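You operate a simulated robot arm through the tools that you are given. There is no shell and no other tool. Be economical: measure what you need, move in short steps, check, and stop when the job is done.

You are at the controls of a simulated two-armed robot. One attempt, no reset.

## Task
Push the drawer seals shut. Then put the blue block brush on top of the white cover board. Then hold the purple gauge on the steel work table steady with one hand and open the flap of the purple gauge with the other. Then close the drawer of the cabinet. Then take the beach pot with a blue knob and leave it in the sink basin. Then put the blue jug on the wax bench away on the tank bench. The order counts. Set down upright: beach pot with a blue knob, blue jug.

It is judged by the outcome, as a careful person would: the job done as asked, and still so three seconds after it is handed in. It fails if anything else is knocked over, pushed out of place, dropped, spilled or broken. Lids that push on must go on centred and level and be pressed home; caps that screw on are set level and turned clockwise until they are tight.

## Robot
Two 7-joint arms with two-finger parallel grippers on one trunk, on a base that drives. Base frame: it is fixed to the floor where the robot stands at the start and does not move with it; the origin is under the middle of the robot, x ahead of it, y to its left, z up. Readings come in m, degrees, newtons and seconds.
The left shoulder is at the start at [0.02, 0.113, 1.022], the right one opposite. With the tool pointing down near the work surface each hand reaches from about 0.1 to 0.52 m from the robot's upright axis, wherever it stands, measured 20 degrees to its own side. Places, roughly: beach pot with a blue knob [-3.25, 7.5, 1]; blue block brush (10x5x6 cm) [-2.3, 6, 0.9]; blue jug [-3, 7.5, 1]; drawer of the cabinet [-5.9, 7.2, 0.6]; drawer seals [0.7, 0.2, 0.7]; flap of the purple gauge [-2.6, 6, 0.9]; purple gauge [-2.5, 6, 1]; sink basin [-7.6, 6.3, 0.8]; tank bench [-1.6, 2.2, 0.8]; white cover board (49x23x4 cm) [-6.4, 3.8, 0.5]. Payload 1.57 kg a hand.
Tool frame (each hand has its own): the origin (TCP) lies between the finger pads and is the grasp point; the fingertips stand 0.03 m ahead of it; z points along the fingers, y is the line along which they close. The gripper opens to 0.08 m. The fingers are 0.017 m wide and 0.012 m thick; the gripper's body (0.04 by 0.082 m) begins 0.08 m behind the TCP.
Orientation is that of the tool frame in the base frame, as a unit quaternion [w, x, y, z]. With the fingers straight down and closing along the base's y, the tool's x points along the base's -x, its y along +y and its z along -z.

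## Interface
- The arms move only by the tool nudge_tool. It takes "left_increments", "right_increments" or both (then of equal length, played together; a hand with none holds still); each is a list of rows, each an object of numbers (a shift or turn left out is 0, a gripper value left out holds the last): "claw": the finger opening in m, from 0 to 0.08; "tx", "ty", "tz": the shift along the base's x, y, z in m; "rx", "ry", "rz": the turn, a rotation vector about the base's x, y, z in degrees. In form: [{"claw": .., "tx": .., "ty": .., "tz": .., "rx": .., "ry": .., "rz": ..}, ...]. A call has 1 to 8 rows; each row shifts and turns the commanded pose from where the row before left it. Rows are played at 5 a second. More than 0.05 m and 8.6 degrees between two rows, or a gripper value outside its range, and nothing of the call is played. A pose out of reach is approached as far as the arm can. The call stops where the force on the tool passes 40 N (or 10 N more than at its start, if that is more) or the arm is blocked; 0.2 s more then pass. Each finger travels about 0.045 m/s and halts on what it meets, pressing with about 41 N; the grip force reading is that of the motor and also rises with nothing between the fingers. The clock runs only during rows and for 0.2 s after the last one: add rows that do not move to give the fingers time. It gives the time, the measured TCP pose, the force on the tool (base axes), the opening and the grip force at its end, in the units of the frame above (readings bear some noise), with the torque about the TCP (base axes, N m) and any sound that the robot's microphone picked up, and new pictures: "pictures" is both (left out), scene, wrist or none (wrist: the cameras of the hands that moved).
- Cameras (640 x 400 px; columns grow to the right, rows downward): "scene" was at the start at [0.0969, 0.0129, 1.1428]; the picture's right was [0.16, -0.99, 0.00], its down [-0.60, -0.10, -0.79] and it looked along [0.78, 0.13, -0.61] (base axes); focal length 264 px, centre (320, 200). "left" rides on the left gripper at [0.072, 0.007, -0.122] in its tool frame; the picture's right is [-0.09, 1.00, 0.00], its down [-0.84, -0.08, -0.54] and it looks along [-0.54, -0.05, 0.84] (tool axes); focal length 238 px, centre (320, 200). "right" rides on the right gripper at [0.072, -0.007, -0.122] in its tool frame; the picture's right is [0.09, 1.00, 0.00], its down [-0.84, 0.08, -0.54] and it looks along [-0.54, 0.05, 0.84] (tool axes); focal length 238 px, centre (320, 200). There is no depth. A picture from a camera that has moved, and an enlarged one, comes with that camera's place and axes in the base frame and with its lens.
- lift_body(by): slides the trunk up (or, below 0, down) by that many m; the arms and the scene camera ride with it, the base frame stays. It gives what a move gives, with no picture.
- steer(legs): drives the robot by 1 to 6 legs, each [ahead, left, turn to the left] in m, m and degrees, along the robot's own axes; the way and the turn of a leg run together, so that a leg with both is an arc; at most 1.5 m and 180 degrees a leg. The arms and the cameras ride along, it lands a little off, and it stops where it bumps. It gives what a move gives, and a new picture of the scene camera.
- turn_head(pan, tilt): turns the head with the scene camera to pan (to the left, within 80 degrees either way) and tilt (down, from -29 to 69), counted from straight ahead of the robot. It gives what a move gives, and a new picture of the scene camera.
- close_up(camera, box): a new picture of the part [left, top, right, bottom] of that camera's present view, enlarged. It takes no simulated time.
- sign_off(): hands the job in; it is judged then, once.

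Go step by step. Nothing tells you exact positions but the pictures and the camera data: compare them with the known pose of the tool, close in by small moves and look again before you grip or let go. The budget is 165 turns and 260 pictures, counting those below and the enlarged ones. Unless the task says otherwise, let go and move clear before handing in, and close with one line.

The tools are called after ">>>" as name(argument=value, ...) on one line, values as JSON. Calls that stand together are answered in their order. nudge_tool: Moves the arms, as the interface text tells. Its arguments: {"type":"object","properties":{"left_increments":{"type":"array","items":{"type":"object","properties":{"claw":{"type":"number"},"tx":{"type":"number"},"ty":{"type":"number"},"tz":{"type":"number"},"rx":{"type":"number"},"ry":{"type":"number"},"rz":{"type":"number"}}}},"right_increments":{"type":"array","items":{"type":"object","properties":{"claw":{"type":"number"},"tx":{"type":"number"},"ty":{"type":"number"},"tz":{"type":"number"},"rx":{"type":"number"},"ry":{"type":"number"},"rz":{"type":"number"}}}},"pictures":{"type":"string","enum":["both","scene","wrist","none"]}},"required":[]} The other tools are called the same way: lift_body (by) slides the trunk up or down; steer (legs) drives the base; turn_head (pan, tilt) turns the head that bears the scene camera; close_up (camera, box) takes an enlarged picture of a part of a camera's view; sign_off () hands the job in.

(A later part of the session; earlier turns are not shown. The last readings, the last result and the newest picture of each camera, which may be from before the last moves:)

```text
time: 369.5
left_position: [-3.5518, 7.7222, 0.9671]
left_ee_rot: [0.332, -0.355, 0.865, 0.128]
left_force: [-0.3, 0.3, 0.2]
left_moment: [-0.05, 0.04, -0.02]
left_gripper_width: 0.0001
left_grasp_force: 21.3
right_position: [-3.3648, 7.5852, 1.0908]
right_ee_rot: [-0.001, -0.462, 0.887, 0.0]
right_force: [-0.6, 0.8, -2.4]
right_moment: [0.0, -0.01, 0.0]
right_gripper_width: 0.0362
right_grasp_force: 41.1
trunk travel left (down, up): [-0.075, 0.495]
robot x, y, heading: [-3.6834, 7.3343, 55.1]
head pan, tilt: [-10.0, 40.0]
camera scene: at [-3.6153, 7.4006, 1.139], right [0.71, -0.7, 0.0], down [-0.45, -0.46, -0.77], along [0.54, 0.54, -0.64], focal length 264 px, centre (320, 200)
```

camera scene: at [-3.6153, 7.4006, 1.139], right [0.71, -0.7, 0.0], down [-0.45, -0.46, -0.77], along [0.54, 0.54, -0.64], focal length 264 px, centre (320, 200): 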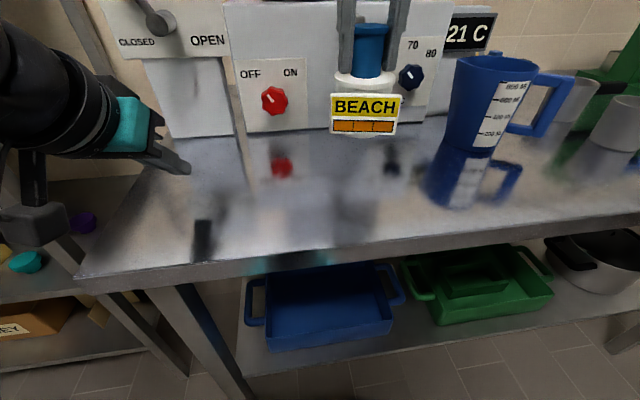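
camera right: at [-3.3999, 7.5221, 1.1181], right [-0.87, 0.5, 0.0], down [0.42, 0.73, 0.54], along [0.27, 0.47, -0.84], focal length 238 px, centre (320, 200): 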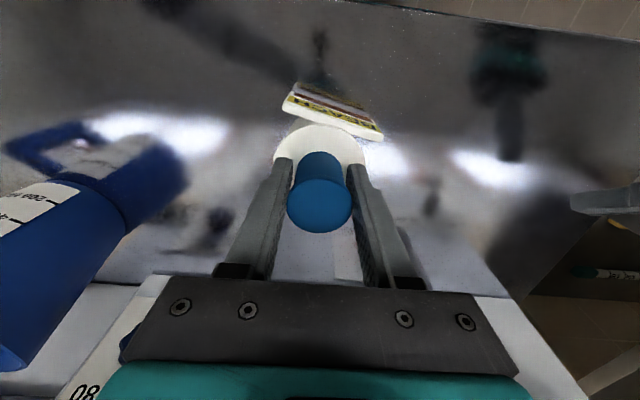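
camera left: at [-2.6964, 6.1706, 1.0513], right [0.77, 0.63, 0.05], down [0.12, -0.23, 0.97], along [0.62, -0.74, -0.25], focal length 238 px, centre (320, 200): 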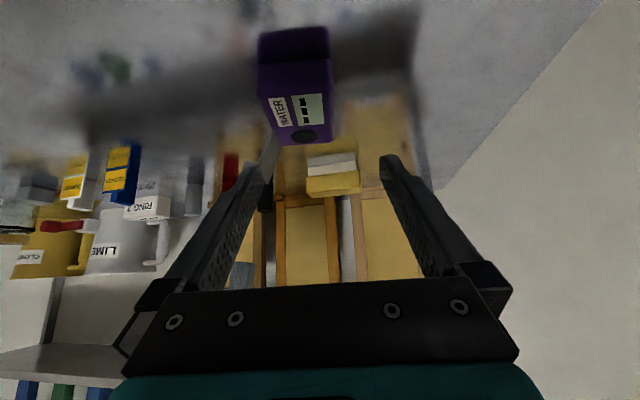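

The pot is lifted whole. I'll carry it out: back up, turn to heading 145°, and strafe left through the door.

>>> steer(legs=[[-1.0, -0.08, 0], [0, 0, 89.8]])

>>> steer(legs=[[0, 1.3, 0]])

```text
time: 378.5
left_position: [-4.5758, 6.5937, 0.9667]
left_ee_rot: [-0.144, 0.862, -0.36, -0.325]
left_force: [0.4, 0.5, 0.1]
left_moment: [0.02, 0.03, -0.01]
left_gripper_width: 0.0002
left_grasp_force: 21.1
right_position: [-4.4367, 6.7818, 1.0915]
right_ee_rot: [0.001, 0.953, -0.302, 0.0]
right_force: [0.2, 1.1, -1.9]
right_moment: [0.01, -0.03, 0.01]
right_gripper_width: 0.0366
right_grasp_force: 41.2
trunk travel left (down, up): [-0.075, 0.495]
robot x, y, heading: [-4.1845, 6.465, 145.1]
head pan, tilt: [-10.0, 40.0]
camera scene: at [-4.2522, 6.5291, 1.139], right [0.7, 0.71, 0.0], down [0.46, -0.45, -0.77], along [-0.54, 0.54, -0.64], focal length 264 px, centre (320, 200)
```

scene: 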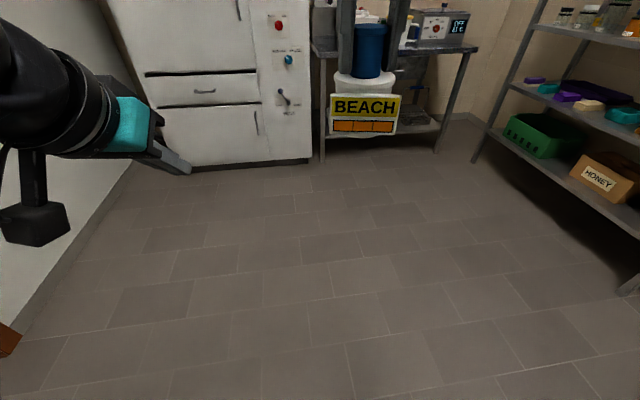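

```text
time: 385.1
left_position: [-5.3091, 5.5192, 0.9671]
left_ee_rot: [-0.143, 0.864, -0.356, -0.325]
left_force: [0.7, -0.5, -0.6]
left_moment: [0.02, 0.01, -0.02]
left_gripper_width: 0.0
left_grasp_force: 21.0
right_position: [-5.1736, 5.71, 1.0903]
right_ee_rot: [0.0, 0.955, -0.298, 0.0]
right_force: [0.7, -0.7, -1.9]
right_moment: [-0.03, 0.0, -0.01]
right_gripper_width: 0.0365
right_grasp_force: 41.0
trunk travel left (down, up): [-0.075, 0.495]
robot x, y, heading: [-4.9194, 5.3919, 145.8]
head pan, tilt: [-10.0, 40.0]
camera scene: at [-4.9872, 5.4577, 1.139], right [0.7, 0.72, 0.0], down [0.46, -0.45, -0.77], along [-0.55, 0.53, -0.64], focal length 264 px, centre (320, 200)
```

scene: 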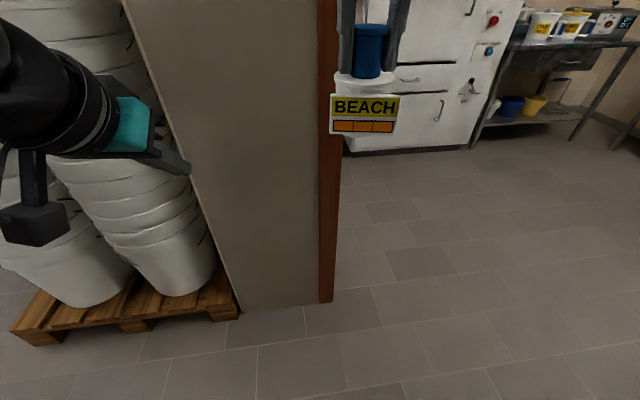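

Passing the doorway cleanly. Continuing left, then turning to face the table side for the strafe along the pallet.

>>> steer(legs=[[0, 1.28, 0]])

>>> steer(legs=[[0, 0, 45], [0, 0, 44.5], [0, -0.45, 0]])

>>> turn_head(pan=-75, tilt=25)

```text
time: 391.5
left_position: [-6.0322, 4.4785, 0.967]
left_ee_rot: [-0.146, 0.861, -0.363, -0.324]
left_force: [0.2, -0.2, 0.3]
left_moment: [0.0, -0.01, 0.0]
left_gripper_width: 0.0
left_grasp_force: 21.0
right_position: [-5.8933, 4.6655, 1.0911]
right_ee_rot: [0.0, 0.952, -0.305, 0.0]
right_force: [0.1, 0.6, -2.6]
right_moment: [0.0, -0.01, 0.03]
right_gripper_width: 0.0363
right_grasp_force: 40.8
trunk travel left (down, up): [-0.075, 0.495]
robot x, y, heading: [-5.6449, 4.3473, 144.7]
head pan, tilt: [-10.0, 40.0]
camera scene: at [-5.7099, 4.4114, 1.139], right [0.71, 0.71, 0.0], down [0.45, -0.46, -0.77], along [-0.54, 0.54, -0.64], focal length 264 px, centre (320, 200)
```

scene: 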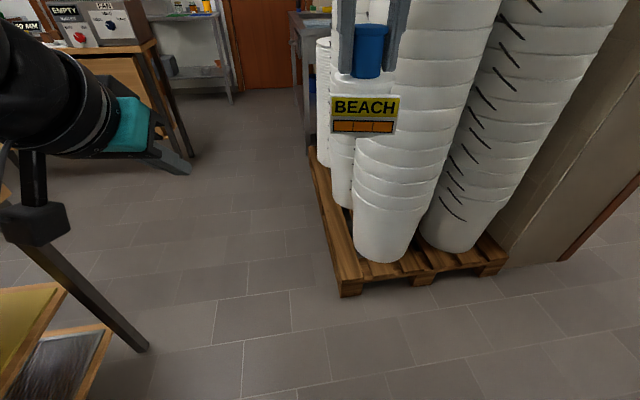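

```text
time: 398.2
left_position: [-6.1434, 4.2227, 0.968]
left_ee_rot: [0.123, 0.869, 0.345, -0.333]
left_force: [0.8, -0.2, 0.4]
left_moment: [0.03, 0.02, 0.01]
left_gripper_width: 0.0
left_grasp_force: 21.5
right_position: [-6.3271, 4.3649, 1.0911]
right_ee_rot: [0.0, 0.894, 0.449, 0.0]
right_force: [0.0, -0.6, -3.1]
right_moment: [0.0, 0.01, -0.01]
right_gripper_width: 0.0362
right_grasp_force: 41.3
trunk travel left (down, up): [-0.075, 0.495]
robot x, y, heading: [-6.0039, 4.6083, -126.1]
head pan, tilt: [-10.0, 40.0]
camera scene: at [-6.0692, 4.5414, 1.139], right [-0.69, 0.72, 0.0], down [0.46, 0.45, -0.77], along [-0.55, -0.53, -0.64], focal length 264 px, centre (320, 200)
```

scene: 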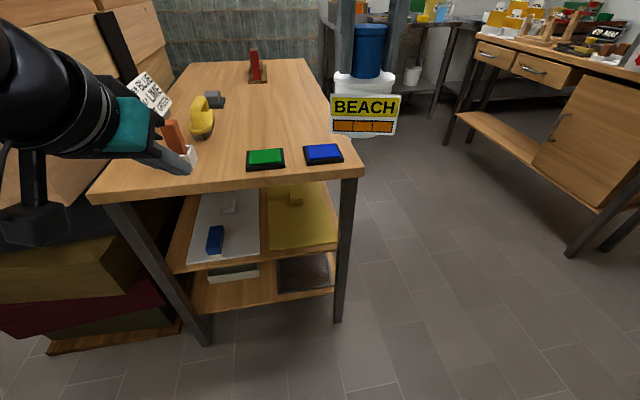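

```text
time: 399.6
left_position: [-6.1429, 4.2222, 0.9672]
left_ee_rot: [0.124, 0.869, 0.344, -0.334]
left_force: [0.4, -0.2, -0.3]
left_moment: [0.01, -0.04, 0.01]
left_gripper_width: 0.0003
left_grasp_force: 20.8
right_position: [-6.3268, 4.3641, 1.0915]
right_ee_rot: [0.0, 0.894, 0.449, 0.0]
right_force: [-0.2, -0.1, -2.4]
right_moment: [0.01, -0.05, 0.0]
right_gripper_width: 0.0365
right_grasp_force: 41.4
trunk travel left (down, up): [-0.075, 0.495]
robot x, y, heading: [-6.0058, 4.6112, -126.1]
head pan, tilt: [-75.0, 25.0]
camera scene: at [-6.0937, 4.6333, 1.1623], right [0.36, 0.93, 0.0], down [0.39, -0.15, -0.91], along [-0.85, 0.33, -0.42], focal length 264 px, centre (320, 200)
```

scene: 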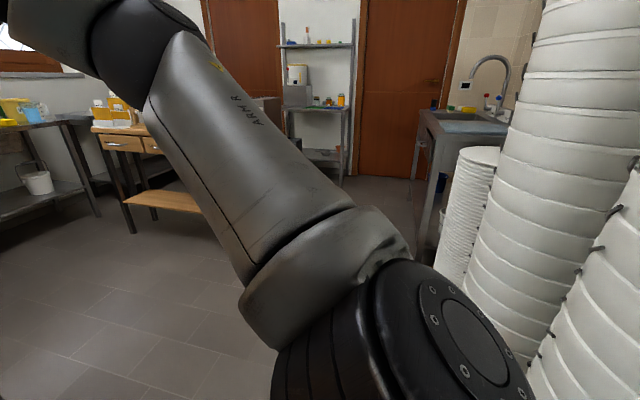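

The sink is visible beyond the bucket stacks. I'll tuck both hands, step away from the pallet and strafe right toward it.

>>> nudge_tool(right_increments=[{"tx": 0.023, "ty": 0.032}, {"tx": 0.023, "ty": 0.032}], left_increments=[{"tx": 0.023, "ty": 0.032}, {"tx": 0.023, "ty": 0.032}], pictures="none")

>>> steer(legs=[[0.2, 0, 1.1], [0, -1.0, 0]])

```text
time: 400.2
left_position: [-6.1203, 4.2685, 0.9862]
left_ee_rot: [0.122, 0.87, 0.343, -0.333]
left_force: [0.7, -0.8, -0.2]
left_moment: [-0.02, -0.01, -0.01]
left_gripper_width: 0.0
left_grasp_force: 20.9
left hand out of reach, approached as far as the arm can: row 2
right_position: [-6.2788, 4.4287, 1.0929]
right_ee_rot: [0.001, 0.893, 0.449, -0.001]
right_force: [0.0, 0.0, -2.8]
right_moment: [-0.03, 0.0, 0.0]
right_gripper_width: 0.0365
right_grasp_force: 41.1
trunk travel left (down, up): [-0.075, 0.495]
robot x, y, heading: [-6.0038, 4.6077, -126.5]
head pan, tilt: [-75.0, 25.0]
```

```text
time: 406.6
left_position: [-7.0462, 4.6801, 0.9859]
left_ee_rot: [0.126, 0.867, 0.351, -0.331]
left_force: [-0.2, -0.5, -0.5]
left_moment: [0.03, -0.01, -0.04]
left_gripper_width: 0.0
left_grasp_force: 21.2
right_position: [-7.2093, 4.8394, 1.0925]
right_ee_rot: [0.0, 0.89, 0.455, 0.0]
right_force: [0.2, 0.2, -1.7]
right_moment: [0.0, 0.01, 0.01]
right_gripper_width: 0.0365
right_grasp_force: 40.9
trunk travel left (down, up): [-0.075, 0.495]
robot x, y, heading: [-6.9349, 5.0268, -125.6]
head pan, tilt: [-75.0, 25.0]
camera scene: at [-7.0238, 5.0473, 1.1623], right [0.35, 0.94, 0.0], down [0.4, -0.15, -0.91], along [-0.85, 0.32, -0.42], focal length 264 px, centre (320, 200)
```

scene: 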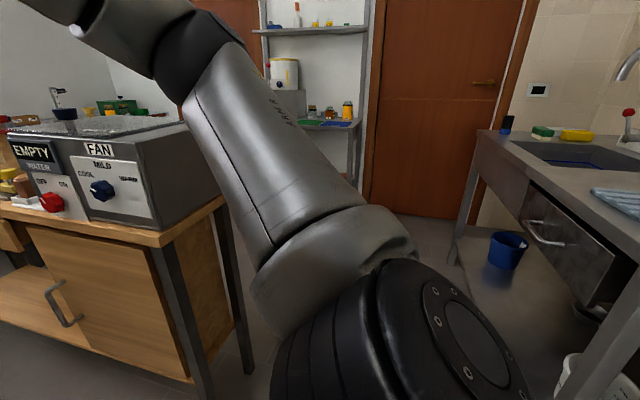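

The sink is ahead on the right with room to turn past the desk. Strafing on, then turning to face the sink.

>>> steer(legs=[[0, -1.1, 0], [0, 0, -90]])

>>> turn_head(pan=-60, tilt=30)

```text
time: 416.1
left_position: [-8.1801, 5.7823, 0.9852]
left_ee_rot: [-0.145, 0.861, -0.364, -0.324]
left_force: [0.8, -0.4, 0.1]
left_moment: [-0.01, -0.01, 0.0]
left_gripper_width: 0.0
left_grasp_force: 21.6
right_position: [-8.0218, 5.9449, 1.092]
right_ee_rot: [0.001, 0.951, -0.308, 0.001]
right_force: [0.3, 0.0, -2.9]
right_moment: [0.03, -0.02, -0.01]
right_gripper_width: 0.0369
right_grasp_force: 40.8
trunk travel left (down, up): [-0.075, 0.495]
robot x, y, heading: [-7.8339, 5.6676, 144.6]
head pan, tilt: [-75.0, 25.0]
camera scene: at [-7.8109, 5.7605, 1.1623], right [0.94, -0.35, 0.0], down [-0.15, -0.4, -0.91], along [0.32, 0.85, -0.42], focal length 264 px, centre (320, 200)
```

scene: 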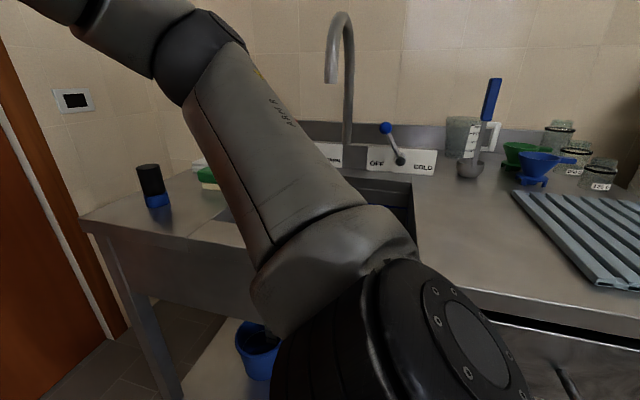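

```text
time: 416.9
left_position: [-8.1796, 5.7819, 0.9853]
left_ee_rot: [-0.146, 0.861, -0.364, -0.323]
left_force: [0.0, -0.1, 0.4]
left_moment: [-0.02, 0.03, 0.01]
left_gripper_width: 0.0002
left_grasp_force: 21.0
right_position: [-8.0207, 5.9455, 1.0925]
right_ee_rot: [0.0, 0.951, -0.308, 0.0]
right_force: [-0.4, -1.0, -2.2]
right_moment: [-0.05, -0.01, -0.01]
right_gripper_width: 0.0364
right_grasp_force: 40.5
trunk travel left (down, up): [-0.075, 0.495]
robot x, y, heading: [-7.8361, 5.6678, 144.6]
head pan, tilt: [-60.0, 30.0]
camera scene: at [-7.8344, 5.7641, 1.1544], right [1.0, -0.1, 0.0], down [-0.05, -0.5, -0.87], along [0.08, 0.86, -0.5], focal length 264 px, centre (320, 200)
```

scene: 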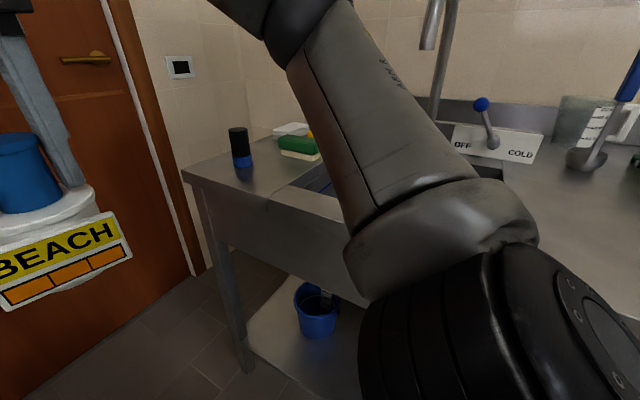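

Turning the rest of the way to face the sink.

>>> steer(legs=[[-0.0, 0.03, 0], [0, 0, -89.6]])

>>> turn_head(pan=0, tilt=42)

```text
time: 421.5
left_position: [-7.7427, 5.9885, 0.9859]
left_ee_rot: [0.332, -0.354, 0.865, 0.126]
left_force: [-0.3, 0.0, 1.1]
left_moment: [0.0, 0.01, 0.02]
left_gripper_width: 0.0
left_grasp_force: 21.1
right_position: [-7.5794, 5.831, 1.0922]
right_ee_rot: [0.0, -0.459, 0.888, 0.0]
right_force: [0.0, -0.6, -2.2]
right_moment: [0.0, -0.03, 0.01]
right_gripper_width: 0.0362
right_grasp_force: 41.1
trunk travel left (down, up): [-0.075, 0.495]
robot x, y, heading: [-7.858, 5.6446, 55.0]
head pan, tilt: [-60.0, 30.0]
camera scene: at [-7.7563, 5.644, 1.1544], right [-0.09, -1.0, 0.0], down [-0.5, 0.04, -0.87], along [0.86, -0.08, -0.5], focal length 264 px, centre (320, 200)
```

scene: 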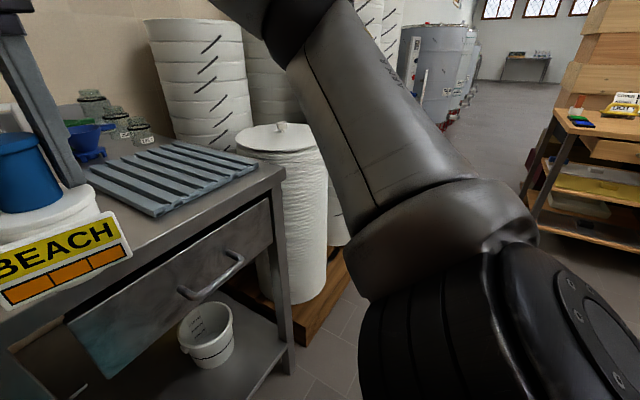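

```text
time: 422.8
left_position: [-7.7439, 5.9895, 0.9863]
left_ee_rot: [0.331, -0.354, 0.865, 0.127]
left_force: [0.3, -0.2, -0.6]
left_moment: [-0.03, 0.0, 0.04]
left_gripper_width: 0.0001
left_grasp_force: 21.2
right_position: [-7.5784, 5.8314, 1.092]
right_ee_rot: [-0.001, -0.458, 0.889, 0.0]
right_force: [0.1, -0.3, -2.8]
right_moment: [0.0, -0.02, -0.02]
right_gripper_width: 0.0363
right_grasp_force: 41.5
trunk travel left (down, up): [-0.075, 0.495]
robot x, y, heading: [-7.8521, 5.6468, 55.2]
head pan, tilt: [0.0, 42.0]
camera scene: at [-7.7984, 5.7204, 1.1361], right [0.82, -0.57, 0.0], down [-0.38, -0.55, -0.74], along [0.43, 0.61, -0.67], focal length 264 px, centre (320, 200)
```

scene: 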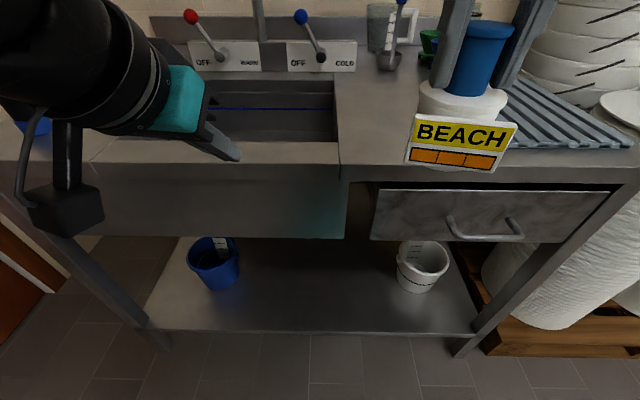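

The basin spans A 9.64–10.1, N 0.66–1.0. I'll shift left and forward so the pot comes over it.

>>> steer(legs=[[0, 0.22, 0], [0.24, 0, 0]])

>>> nudge_tool(left_increments=[{"tz": 0.04}, {"tz": 0.04, "tx": -0.03, "ty": 0.02}, {"tx": -0.03, "ty": 0.02}, {}], right_increments=[{"tx": 0.016, "ty": 0.033}, {"tx": 0.016, "ty": 0.033}, {"tx": 0.015, "ty": 0.025}, {}], pictures="both")

```text
time: 425.8
left_position: [-7.7874, 6.3103, 0.9854]
left_ee_rot: [0.331, -0.355, 0.865, 0.126]
left_force: [0.1, -0.2, 1.1]
left_moment: [0.02, -0.03, 0.02]
left_gripper_width: 0.0
left_grasp_force: 21.3
right_position: [-7.6222, 6.1512, 1.0933]
right_ee_rot: [0.001, -0.459, 0.888, 0.0]
right_force: [-0.6, 0.1, -2.6]
right_moment: [0.01, 0.03, 0.0]
right_gripper_width: 0.0367
right_grasp_force: 40.9
trunk travel left (down, up): [-0.075, 0.495]
robot x, y, heading: [-7.8973, 5.9656, 55.1]
head pan, tilt: [0.0, 42.0]
camera scene: at [-7.8408, 6.0411, 1.136], right [0.82, -0.57, 0.0], down [-0.38, -0.55, -0.74], along [0.43, 0.61, -0.67], focal length 264 px, centre (320, 200)
```

scene: 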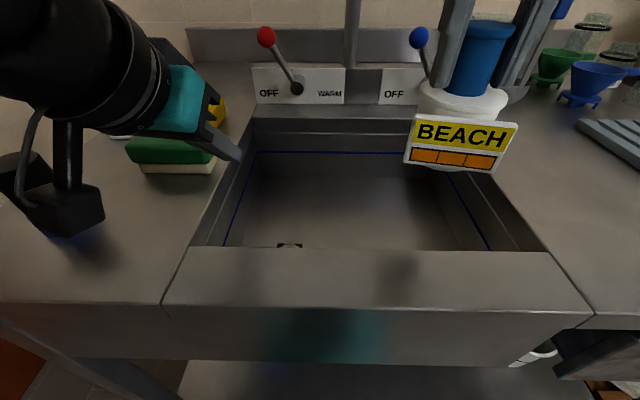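

```text
refused: row 2 steps farther than a row can; nothing moved
```

The basin is clearly visible. The gooseneck tap may hang over its centre, so I'll look up before moving in.

>>> turn_head(pan=0, tilt=15)

```text
time: 426.8
left_position: [-7.7869, 6.3099, 0.9856]
left_ee_rot: [0.331, -0.355, 0.865, 0.127]
left_force: [-0.4, -0.2, -0.5]
left_moment: [-0.01, 0.04, 0.01]
left_gripper_width: 0.0
left_grasp_force: 21.7
right_position: [-7.6211, 6.1509, 1.092]
right_ee_rot: [0.0, -0.46, 0.888, 0.001]
right_force: [-0.3, -0.4, -2.4]
right_moment: [-0.03, -0.01, 0.01]
right_gripper_width: 0.0365
right_grasp_force: 40.6
trunk travel left (down, up): [-0.075, 0.495]
robot x, y, heading: [-7.897, 5.9671, 55.2]
head pan, tilt: [0.0, 15.0]
camera scene: at [-7.8354, 6.049, 1.1785], right [0.82, -0.57, 0.0], down [-0.15, -0.21, -0.97], along [0.55, 0.79, -0.26], focal length 264 px, centre (320, 200)
```

scene: 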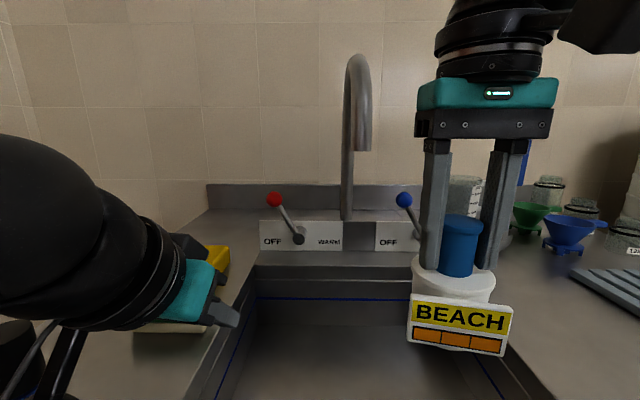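

The spout tip hangs at about N 0.93, so I'll set the pot in the right-front part of the basin (A 9.74, N 0.77), clear of it.

>>> nudge_tool(right_increments=[{"tx": 0.0287, "ty": 0.0235}, {"tx": 0.0287, "ty": 0.0235}, {"tx": 0.0287, "ty": 0.0235}, {"tz": -0.03}, {"tz": -0.03}, {}], pictures="wrist")

>>> turn_head(pan=-10, tilt=42)

```text
time: 428.1
left_position: [-7.787, 6.3097, 0.9864]
left_ee_rot: [0.331, -0.354, 0.865, 0.126]
left_force: [-0.2, 0.6, 0.4]
left_moment: [0.01, -0.01, -0.03]
left_gripper_width: 0.0002
left_grasp_force: 21.3
right_position: [-7.536, 6.2211, 1.0319]
right_ee_rot: [0.001, -0.459, 0.888, 0.0]
right_force: [-0.6, 0.7, -3.0]
right_moment: [0.0, -0.02, 0.04]
right_gripper_width: 0.0366
right_grasp_force: 41.2
trunk travel left (down, up): [-0.075, 0.495]
robot x, y, heading: [-7.8955, 5.9646, 55.1]
head pan, tilt: [0.0, 15.0]
camera right: at [-7.5726, 6.1597, 1.1535], right [-0.87, 0.5, 0.0], down [0.42, 0.73, 0.54], along [0.27, 0.47, -0.84], focal length 238 px, centre (320, 200)
```

right: 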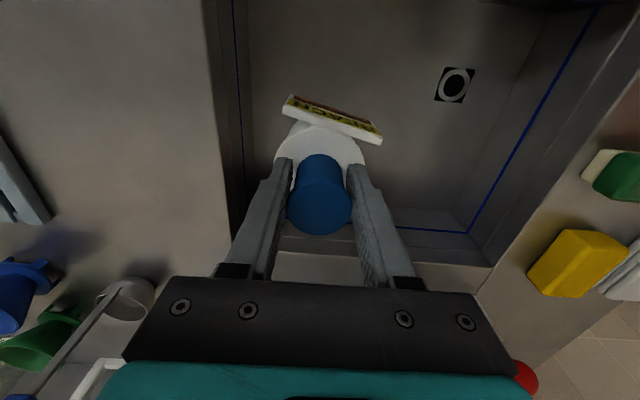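

```text
time: 429.1
left_position: [-7.7866, 6.3092, 0.9854]
left_ee_rot: [0.331, -0.354, 0.866, 0.126]
left_force: [-0.2, -0.7, 0.1]
left_moment: [0.02, 0.02, 0.0]
left_gripper_width: 0.0
left_grasp_force: 21.8
right_position: [-7.5368, 6.2226, 1.0308]
right_ee_rot: [0.001, -0.459, 0.888, 0.0]
right_force: [0.1, 0.4, -2.9]
right_moment: [-0.02, -0.03, 0.03]
right_gripper_width: 0.0364
right_grasp_force: 41.0
trunk travel left (down, up): [-0.075, 0.495]
robot x, y, heading: [-7.8941, 5.9657, 54.9]
head pan, tilt: [-10.0, 42.0]
camera scene: at [-7.8298, 6.0316, 1.1361], right [0.71, -0.71, 0.0], down [-0.47, -0.47, -0.74], along [0.52, 0.53, -0.67], focal length 264 px, centre (320, 200)
```

scene: 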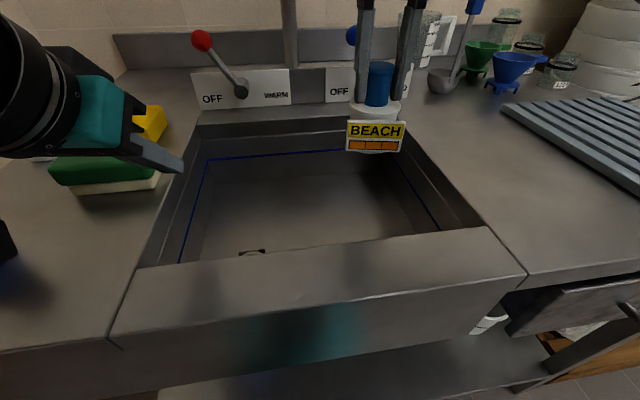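

The pot is over the right-front part of the basin. Lowering until it touches the basin floor.

>>> nudge_tool(right_increments=[{"tz": -0.04}, {"tz": -0.04}, {"tz": -0.03}, {"tz": -0.02}, {"tz": -0.015}, {"tz": -0.015}, {"tz": -0.015}, {}], pictures="scene")

```text
time: 430.9
left_position: [-7.7865, 6.3104, 0.9855]
left_ee_rot: [0.331, -0.354, 0.866, 0.126]
left_force: [1.0, -1.1, -0.2]
left_moment: [0.01, 0.0, -0.01]
left_gripper_width: 0.0003
left_grasp_force: 21.0
right_position: [-7.5358, 6.222, 0.8577]
right_ee_rot: [-0.001, -0.459, 0.888, -0.001]
right_force: [0.3, -0.3, -2.5]
right_moment: [0.0, -0.01, 0.02]
right_gripper_width: 0.0365
right_grasp_force: 40.6
trunk travel left (down, up): [-0.075, 0.495]
robot x, y, heading: [-7.8979, 5.966, 55.0]
head pan, tilt: [-10.0, 42.0]
camera scene: at [-7.8298, 6.0316, 1.1361], right [0.71, -0.71, 0.0], down [-0.47, -0.47, -0.74], along [0.52, 0.53, -0.67], focal length 264 px, centre (320, 200)
```

scene: 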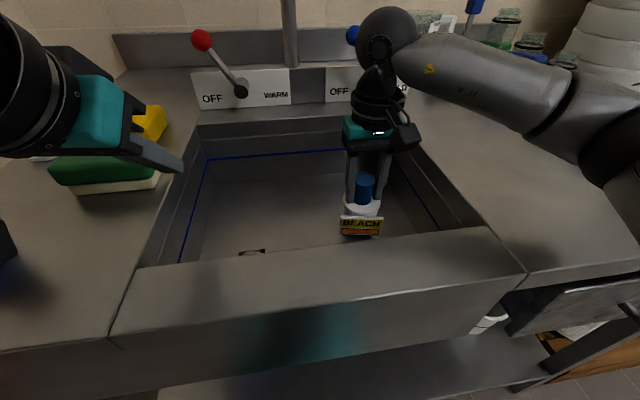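

Still free-hanging (2.5 N); continuing down in small steps.

>>> nudge_tool(right_increments=[{"tz": -0.012}, {"tz": -0.012}, {"tz": -0.012}, {"tz": -0.012}, {"tz": -0.01}, {"tz": -0.01}, {"tz": -0.01}, {}], pictures="scene")

```text
time: 431.5
left_position: [-7.7863, 6.3092, 0.9866]
left_ee_rot: [0.331, -0.354, 0.866, 0.126]
left_force: [0.6, 0.1, -0.6]
left_moment: [0.03, 0.0, 0.01]
left_gripper_width: 0.0
left_grasp_force: 21.3
right_position: [-7.5346, 6.2244, 0.8448]
right_ee_rot: [0.007, -0.459, 0.889, 0.007]
right_force: [-0.2, -1.7, 11.4]
right_moment: [-0.4, 0.12, 0.03]
right_gripper_width: 0.0367
right_grasp_force: 41.0
trunk travel left (down, up): [-0.075, 0.495]
robot x, y, heading: [-7.898, 5.964, 55.1]
head pan, tilt: [-10.0, 42.0]
stopped in row 3 (right hand): the force on the tool passed its limit at 50 N (the readings are from after the stop); the commanded pose is now the measured one
camera scene: at [-7.8303, 6.0311, 1.1361], right [0.71, -0.71, 0.0], down [-0.47, -0.47, -0.74], along [0.53, 0.53, -0.67], focal length 264 px, centre (320, 200)
```

scene: 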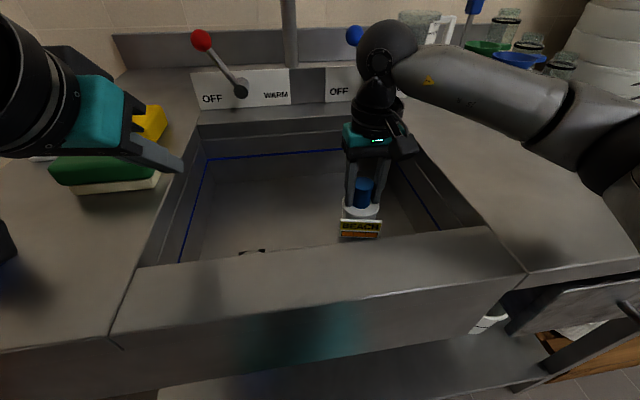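

Contact. Close-up to confirm that the pot's base, not its sign or the hand, is resting.

>>> close_up(camera="scene", box=[280, 100, 480, 250])

>>> close_up(camera="right", box=[160, 0, 560, 250])

```text
2.67 times, centred on (380, 175) of scene
camera zoom: at [-7.8303, 6.0311, 1.1361], right [0.71, -0.71, 0.0], down [-0.47, -0.47, -0.74], along [0.53, 0.53, -0.67], focal length 704 px, centre (160, 267)
```

zoom: 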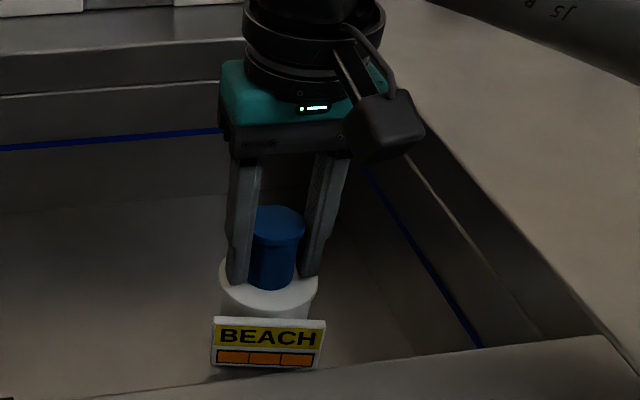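

```text
1.60 times, centred on (360, 125) of right
camera zoom: at [-7.5714, 6.159, 0.9664], right [-0.86, 0.5, 0.01], down [0.42, 0.72, 0.56], along [0.28, 0.49, -0.83], focal length 381 px, centre (256, 320)
```

zoom: 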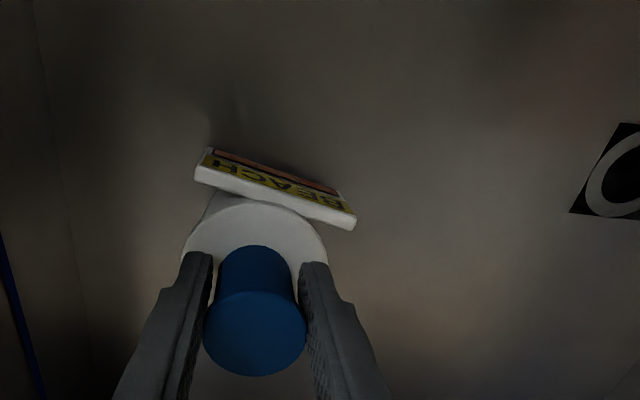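

The pot is standing on the basin floor. Releasing and lifting straight up.

>>> nudge_tool(right_increments=[{"claw": 0.07}, {}, {}, {"tz": 0.03}, {"tz": 0.04}, {"tz": 0.045}, {"tz": 0.045}, {"tz": 0.045}], pictures="scene")

```text
time: 433.3
left_position: [-7.788, 6.3099, 0.9865]
left_ee_rot: [0.332, -0.353, 0.866, 0.126]
left_force: [0.3, 0.1, 0.2]
left_moment: [-0.01, 0.0, 0.02]
left_gripper_width: 0.0
left_grasp_force: 21.6
right_position: [-7.5344, 6.2238, 1.0505]
right_ee_rot: [0.007, -0.459, 0.888, 0.006]
right_force: [0.3, -0.7, -0.9]
right_moment: [-0.02, 0.01, 0.01]
right_gripper_width: 0.07
right_grasp_force: 0.1
trunk travel left (down, up): [-0.075, 0.495]
robot x, y, heading: [-7.8942, 5.964, 55.2]
head pan, tilt: [-10.0, 42.0]
camera scene: at [-7.8301, 6.0313, 1.1361], right [0.71, -0.71, 0.0], down [-0.47, -0.47, -0.74], along [0.53, 0.53, -0.67], focal length 264 px, centre (320, 200)
```

scene: 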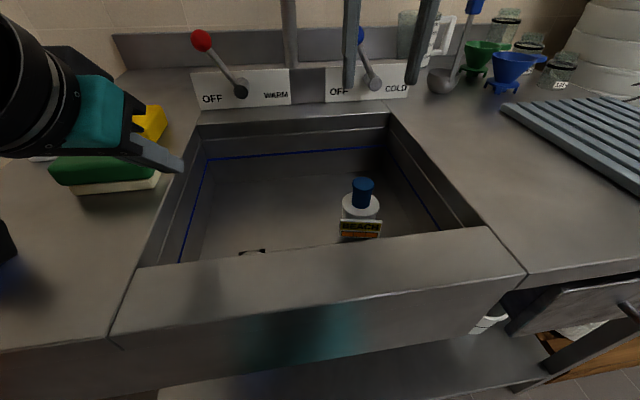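

The pot stands upright in the sink. Now back for the jug by the reverse route: back off, tuck the hands, turn around and strafe left.

>>> steer(legs=[[-0.23, 0, 0], [0, -0.2, 0]])

>>> nudge_tool(right_increments=[{"tx": -0.026, "ty": -0.036}, {"tx": -0.026, "ty": -0.036}, {"tx": -0.006, "ty": -0.008}], pictures="none")

>>> steer(legs=[[0, 0, 90], [0, 0, 90]])

>>> turn_head(pan=60, tilt=30)

```text
time: 436.2
left_position: [-7.7556, 6.007, 0.9856]
left_ee_rot: [0.331, -0.355, 0.865, 0.127]
left_force: [0.2, 0.1, -0.9]
left_moment: [0.01, 0.02, -0.01]
left_gripper_width: 0.0
left_grasp_force: 21.0
right_position: [-7.5052, 5.9211, 1.0494]
right_ee_rot: [0.006, -0.459, 0.888, 0.006]
right_force: [0.3, 0.3, -0.5]
right_moment: [-0.01, 0.0, 0.02]
right_gripper_width: 0.0699
right_grasp_force: 0.0
trunk travel left (down, up): [-0.075, 0.495]
robot x, y, heading: [-7.8676, 5.665, 55.4]
head pan, tilt: [-10.0, 42.0]
camera scene: at [-7.7997, 5.7282, 1.1361], right [0.71, -0.71, 0.0], down [-0.47, -0.47, -0.74], along [0.52, 0.53, -0.67], focal length 264 px, centre (320, 200)
```

scene: 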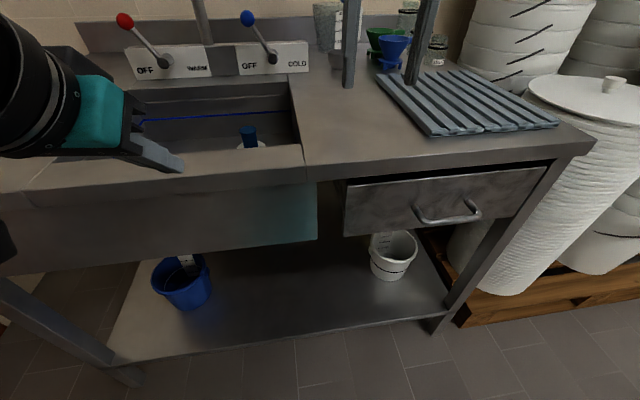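

```text
time: 437.0
left_position: [-7.7557, 6.0058, 0.9853]
left_ee_rot: [0.331, -0.355, 0.865, 0.127]
left_force: [0.1, 0.2, 0.2]
left_moment: [-0.01, -0.02, 0.0]
left_gripper_width: 0.0
left_grasp_force: 21.3
right_position: [-7.5624, 5.8403, 1.0491]
right_ee_rot: [0.005, -0.458, 0.889, 0.006]
right_force: [-0.4, 0.4, 0.0]
right_moment: [0.02, 0.02, 0.01]
right_gripper_width: 0.07
right_grasp_force: 0.0
trunk travel left (down, up): [-0.075, 0.495]
robot x, y, heading: [-7.8633, 5.6625, 55.0]
head pan, tilt: [-10.0, 42.0]
```

```text
time: 445.0
left_position: [-7.9769, 5.3165, 0.9858]
left_ee_rot: [0.125, 0.866, 0.352, -0.332]
left_force: [0.4, -0.2, -0.3]
left_moment: [-0.01, -0.02, -0.01]
left_gripper_width: 0.0002
left_grasp_force: 21.5
right_position: [-8.1717, 5.4831, 1.0493]
right_ee_rot: [0.006, 0.889, 0.457, -0.006]
right_force: [-0.6, -0.1, 0.1]
right_moment: [0.01, -0.03, -0.03]
right_gripper_width: 0.0696
right_grasp_force: 0.1
trunk travel left (down, up): [-0.075, 0.495]
robot x, y, heading: [-7.8688, 5.6617, -125.2]
head pan, tilt: [-10.0, 42.0]
camera scene: at [-7.9298, 5.5938, 1.1361], right [-0.71, 0.71, 0.0], down [0.47, 0.47, -0.74], along [-0.53, -0.52, -0.67], focal length 264 px, centre (320, 200)
```

scene: 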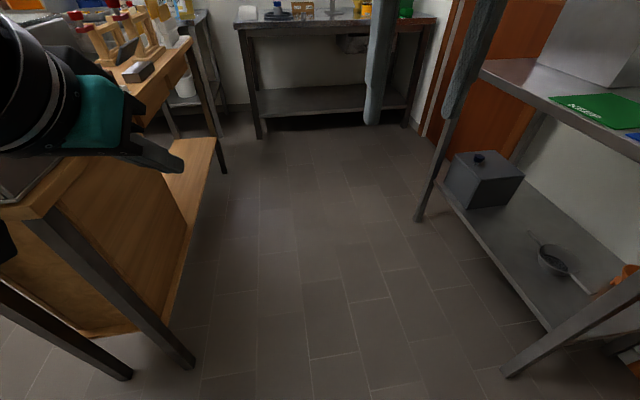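

```text
time: 446.4
left_position: [-7.9773, 5.3176, 0.9863]
left_ee_rot: [0.126, 0.866, 0.353, -0.331]
left_force: [0.1, 0.6, -0.5]
left_moment: [0.0, -0.03, -0.04]
left_gripper_width: 0.0001
left_grasp_force: 21.3
right_position: [-8.1701, 5.4831, 1.0488]
right_ee_rot: [0.006, 0.889, 0.457, -0.006]
right_force: [0.1, 0.1, -0.5]
right_moment: [0.01, 0.01, -0.01]
right_gripper_width: 0.0699
right_grasp_force: 0.1
trunk travel left (down, up): [-0.075, 0.495]
robot x, y, heading: [-7.8667, 5.6649, -125.2]
head pan, tilt: [60.0, 30.0]
camera scene: at [-7.8326, 5.5707, 1.1544], right [-0.91, -0.42, 0.0], down [-0.21, 0.45, -0.87], along [0.36, -0.79, -0.5], focal length 264 px, centre (320, 200)
```

scene: 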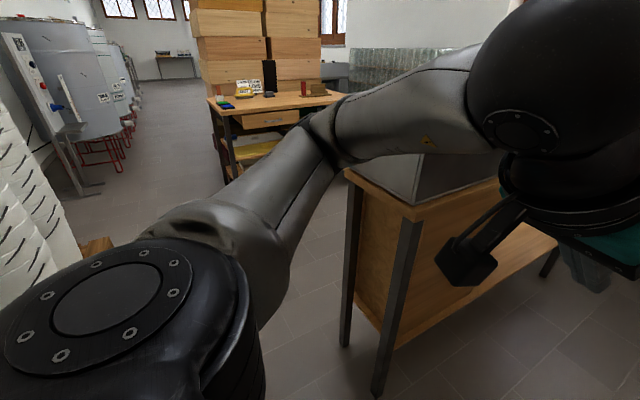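

The way back is clear. Strafing left along the corridor to the doorway line.

>>> steer(legs=[[0, 1.1, 0], [0, 1.05, 0], [-0.17, 0.4, 0], [0, 0, -89.7]])

>>> turn_head(pan=-78, tilt=25)

```text
time: 463.2
left_position: [-6.0278, 4.445, 0.9857]
left_ee_rot: [-0.145, 0.861, -0.364, -0.323]
left_force: [0.3, -0.6, 0.1]
left_moment: [0.01, 0.01, -0.01]
left_gripper_width: 0.0
left_grasp_force: 21.3
right_position: [-5.861, 4.6378, 1.0487]
right_ee_rot: [0.0, 0.951, -0.308, -0.009]
right_force: [-0.8, 0.3, -0.6]
right_moment: [-0.01, 0.0, -0.03]
right_gripper_width: 0.07
right_grasp_force: 0.1
trunk travel left (down, up): [-0.075, 0.495]
robot x, y, heading: [-5.6832, 4.3316, 144.7]
head pan, tilt: [60.0, 30.0]
camera scene: at [-5.7728, 4.2999, 1.1544], right [-0.42, 0.91, 0.0], down [0.45, 0.21, -0.87], along [-0.79, -0.36, -0.5], focal length 264 px, centre (320, 200)
```

scene: 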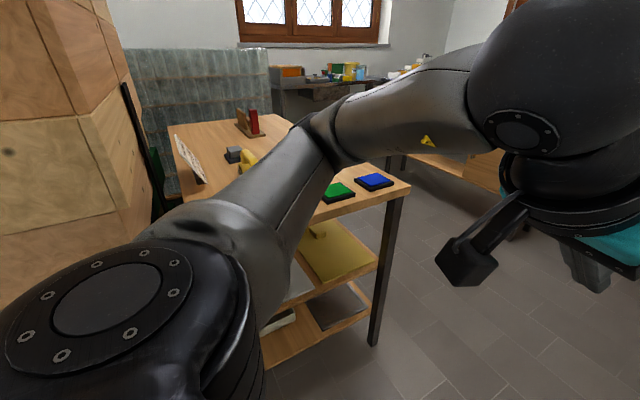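

```text
time: 465.4
left_position: [-6.0276, 4.4442, 0.9876]
left_ee_rot: [-0.146, 0.861, -0.364, -0.323]
left_force: [-0.6, 1.2, -0.3]
left_moment: [0.02, 0.04, -0.01]
left_gripper_width: 0.0
left_grasp_force: 21.2
right_position: [-5.8622, 4.6376, 1.0492]
right_ee_rot: [0.0, 0.951, -0.308, -0.009]
right_force: [-0.1, 0.4, -0.2]
right_moment: [0.01, -0.03, 0.03]
right_gripper_width: 0.0701
right_grasp_force: 0.0
trunk travel left (down, up): [-0.075, 0.495]
robot x, y, heading: [-5.6838, 4.3317, 144.5]
head pan, tilt: [-78.0, 25.0]
camera scene: at [-5.6542, 4.4223, 1.1623], right [0.92, -0.4, 0.0], down [-0.17, -0.39, -0.91], along [0.36, 0.83, -0.42], focal length 264 px, centre (320, 200)
```

scene: 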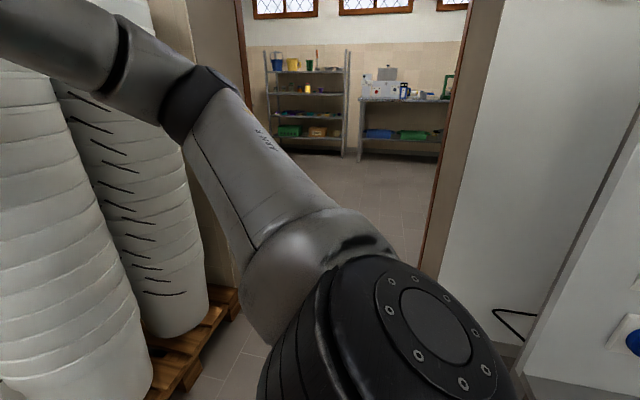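

Lined up with the doorway. Going through and to the wax bench in front of the jug.

>>> steer(legs=[[0, -1.3, 0], [0, -1.3, 0], [0, 0, -89.6], [0.7, -0.1, 0]])

>>> turn_head(pan=-15, tilt=35)

```text
time: 485.4
left_position: [-3.6156, 7.3538, 0.987]
left_ee_rot: [0.33, -0.364, 0.861, 0.131]
left_force: [-0.2, 0.3, 0.7]
left_moment: [-0.01, 0.03, -0.02]
left_gripper_width: 0.0
left_grasp_force: 21.7
right_position: [-3.4184, 7.1934, 1.0498]
right_ee_rot: [0.007, -0.468, 0.884, 0.006]
right_force: [-0.1, -1.0, 0.3]
right_moment: [0.02, 0.0, -0.04]
right_gripper_width: 0.0699
right_grasp_force: 0.1
trunk travel left (down, up): [-0.075, 0.495]
robot x, y, heading: [-3.7158, 7.0099, 56.3]
head pan, tilt: [-78.0, 25.0]
camera scene: at [-3.6243, 6.9806, 1.1623], right [-0.37, -0.93, 0.0], down [-0.39, 0.16, -0.91], along [0.84, -0.33, -0.42], focal length 264 px, centre (320, 200)
```

scene: 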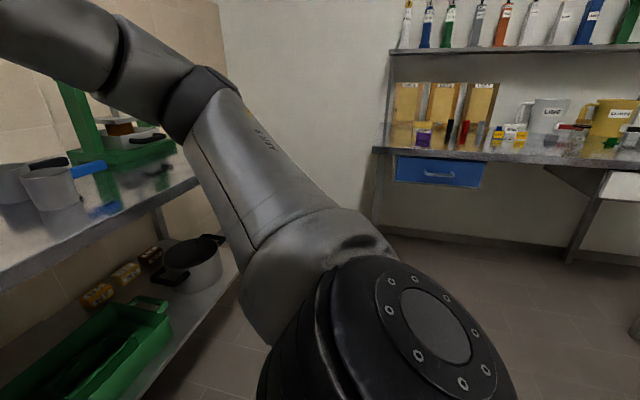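

```text
time: 486.7
left_position: [-3.6154, 7.354, 0.9866]
left_ee_rot: [0.329, -0.363, 0.862, 0.129]
left_force: [0.0, 0.0, 0.4]
left_moment: [-0.01, -0.01, 0.03]
left_gripper_width: 0.0
left_grasp_force: 21.4
right_position: [-3.4169, 7.1942, 1.0484]
right_ee_rot: [0.006, -0.468, 0.883, 0.007]
right_force: [-0.5, -0.3, -0.7]
right_moment: [0.0, 0.01, 0.05]
right_gripper_width: 0.0701
right_grasp_force: 0.0
trunk travel left (down, up): [-0.075, 0.495]
robot x, y, heading: [-3.7174, 7.0069, 56.2]
head pan, tilt: [-15.0, 35.0]
camera scene: at [-3.6439, 7.0727, 1.1466], right [0.66, -0.75, 0.0], down [-0.43, -0.38, -0.82], along [0.62, 0.54, -0.57], focal length 264 px, centre (320, 200)
```

scene: 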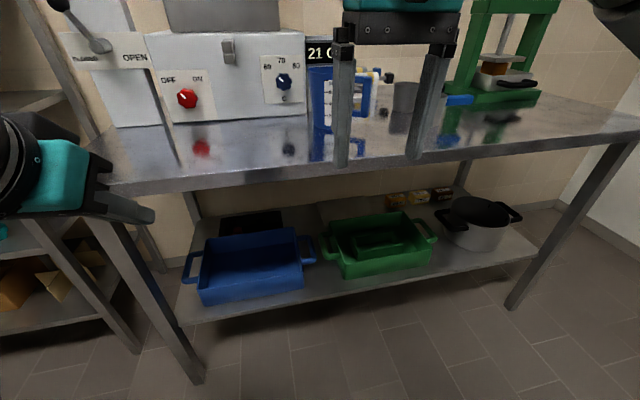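

Jug at ≈(-3.095, 7.51). I'll raise the right hand above the rim and drive closer.

>>> nudge_tool(right_increments=[{"tz": 0.04, "claw": 0.08}, {"tz": 0.035}], pictures="none")

>>> steer(legs=[[0.32, 0, -1]])

>>> close_up(camera="right", box=[0, 0, 640, 400])

```text
time: 487.3
left_position: [-3.6159, 7.3541, 0.9859]
left_ee_rot: [0.329, -0.364, 0.862, 0.13]
left_force: [-0.4, 0.2, 0.3]
left_moment: [-0.03, -0.03, -0.01]
left_gripper_width: 0.0
left_grasp_force: 21.5
right_position: [-3.4174, 7.1945, 1.1233]
right_ee_rot: [0.007, -0.469, 0.883, 0.007]
right_force: [-1.1, 0.6, -0.1]
right_moment: [-0.01, 0.03, 0.0]
right_gripper_width: 0.0801
right_grasp_force: 0.0
trunk travel left (down, up): [-0.075, 0.495]
robot x, y, heading: [-3.7186, 7.0074, 56.0]
head pan, tilt: [-15.0, 35.0]
```

```text
time: 489.4
left_position: [-3.4335, 7.6135, 0.9854]
left_ee_rot: [0.331, -0.358, 0.863, 0.129]
left_force: [-0.1, 1.1, -0.6]
left_moment: [0.03, 0.04, 0.02]
left_gripper_width: 0.0
left_grasp_force: 21.2
right_position: [-3.2392, 7.4513, 1.1234]
right_ee_rot: [0.006, -0.463, 0.886, 0.007]
right_force: [0.0, -0.1, -0.2]
right_moment: [-0.01, 0.02, 0.0]
right_gripper_width: 0.0799
right_grasp_force: 0.1
trunk travel left (down, up): [-0.075, 0.495]
robot x, y, heading: [-3.5398, 7.2693, 55.7]
head pan, tilt: [-15.0, 35.0]
camera scene: at [-3.4664, 7.3333, 1.1466], right [0.65, -0.76, 0.0], down [-0.44, -0.37, -0.82], along [0.62, 0.53, -0.57], focal length 264 px, centre (320, 200)
```

scene: 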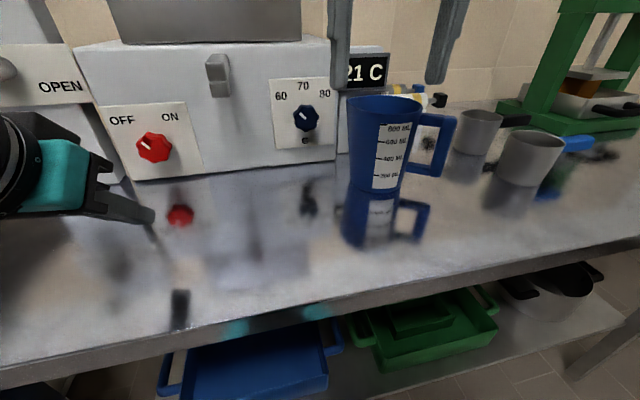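

```text
1.00 times, centred on (320, 200) of right (not enlarged: the box is as wide or as high as the picture)
camera zoom: at [-3.275, 7.3857, 1.2451], right [-0.87, 0.49, 0.0], down [0.41, 0.72, 0.56], along [0.27, 0.49, -0.83], focal length 238 px, centre (320, 200)
```

zoom: 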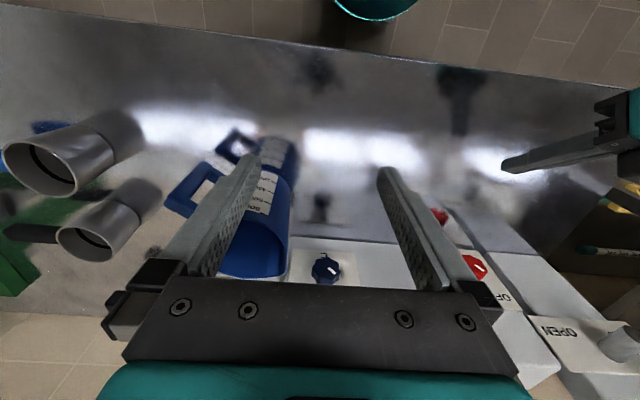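

Jug rim centre is at (-3.1305, 7.5035), rim z≈1.05, radius 5 cm, with its handle to the right. I'll grip the left wall from above, one finger inside.

>>> nudge_tool(right_increments=[{"claw": 0.05, "tx": 0.0343, "ty": 0.0365}, {"tx": 0.0343, "ty": 0.0365}, {"ty": 0.0073}, {}], pictures="wrist")

```text
time: 490.4
left_position: [-3.4339, 7.6141, 0.9869]
left_ee_rot: [0.331, -0.359, 0.863, 0.128]
left_force: [0.3, -1.4, 0.7]
left_moment: [-0.01, -0.08, -0.01]
left_gripper_width: 0.0
left_grasp_force: 21.7
right_position: [-3.171, 7.5312, 1.1244]
right_ee_rot: [0.007, -0.462, 0.887, 0.005]
right_force: [0.0, -0.6, -0.5]
right_moment: [0.02, -0.01, 0.0]
right_gripper_width: 0.0499
right_grasp_force: 0.1
trunk travel left (down, up): [-0.075, 0.495]
robot x, y, heading: [-3.5407, 7.2672, 55.5]
head pan, tilt: [-15.0, 35.0]
camera right: at [-3.2068, 7.466, 1.2454], right [-0.87, 0.49, 0.0], down [0.41, 0.72, 0.56], along [0.27, 0.49, -0.83], focal length 238 px, centre (320, 200)
```

right: 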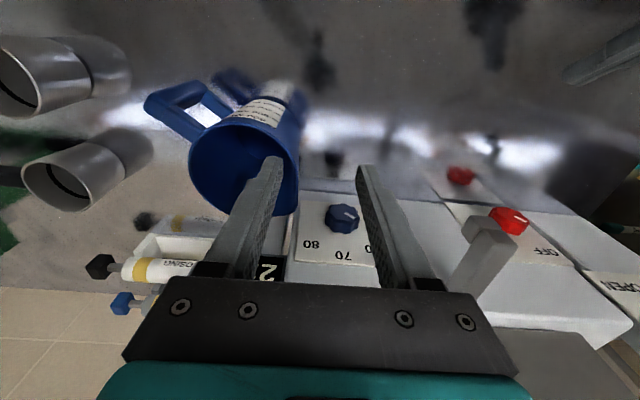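

Inner finger is inside the rim; shifting slightly to centre the wall between the fingers and starting down.

>>> nudge_tool(right_increments=[{"tx": 0.018, "ty": 0.0046}, {"tz": -0.03}, {}], pictures="both")

```text
time: 491.2
left_position: [-3.4336, 7.6133, 0.9856]
left_ee_rot: [0.331, -0.357, 0.864, 0.127]
left_force: [0.7, -0.3, 1.0]
left_moment: [-0.01, -0.01, -0.02]
left_gripper_width: 0.0
left_grasp_force: 21.5
right_position: [-3.1526, 7.5353, 1.0937]
right_ee_rot: [0.007, -0.463, 0.886, 0.007]
right_force: [0.2, 0.1, 0.3]
right_moment: [-0.03, 0.0, -0.01]
right_gripper_width: 0.05
right_grasp_force: 0.0
trunk travel left (down, up): [-0.075, 0.495]
robot x, y, heading: [-3.5425, 7.2654, 55.4]
head pan, tilt: [-15.0, 35.0]
camera scene: at [-3.4664, 7.3331, 1.1466], right [0.65, -0.76, 0.0], down [-0.44, -0.37, -0.82], along [0.62, 0.53, -0.57], focal length 264 px, centre (320, 200)
camera right: at [-3.1887, 7.4704, 1.2152], right [-0.87, 0.49, 0.0], down [0.41, 0.72, 0.56], along [0.27, 0.49, -0.83], focal length 238 px, centre (320, 200)
```

scene: 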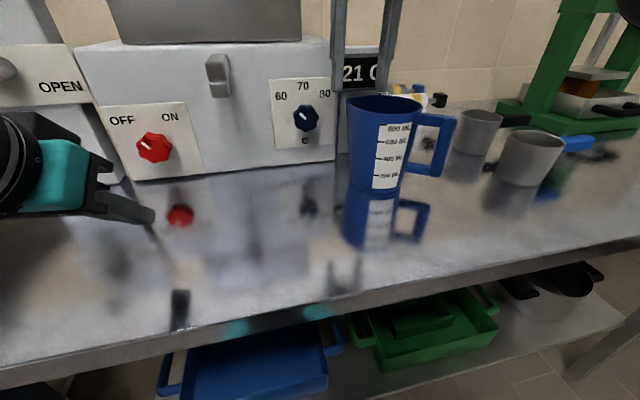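
right: 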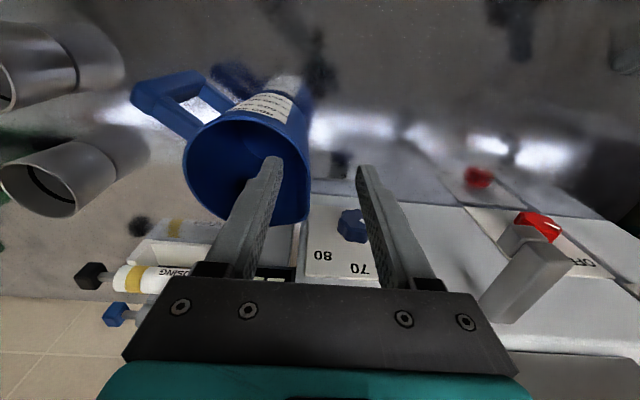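

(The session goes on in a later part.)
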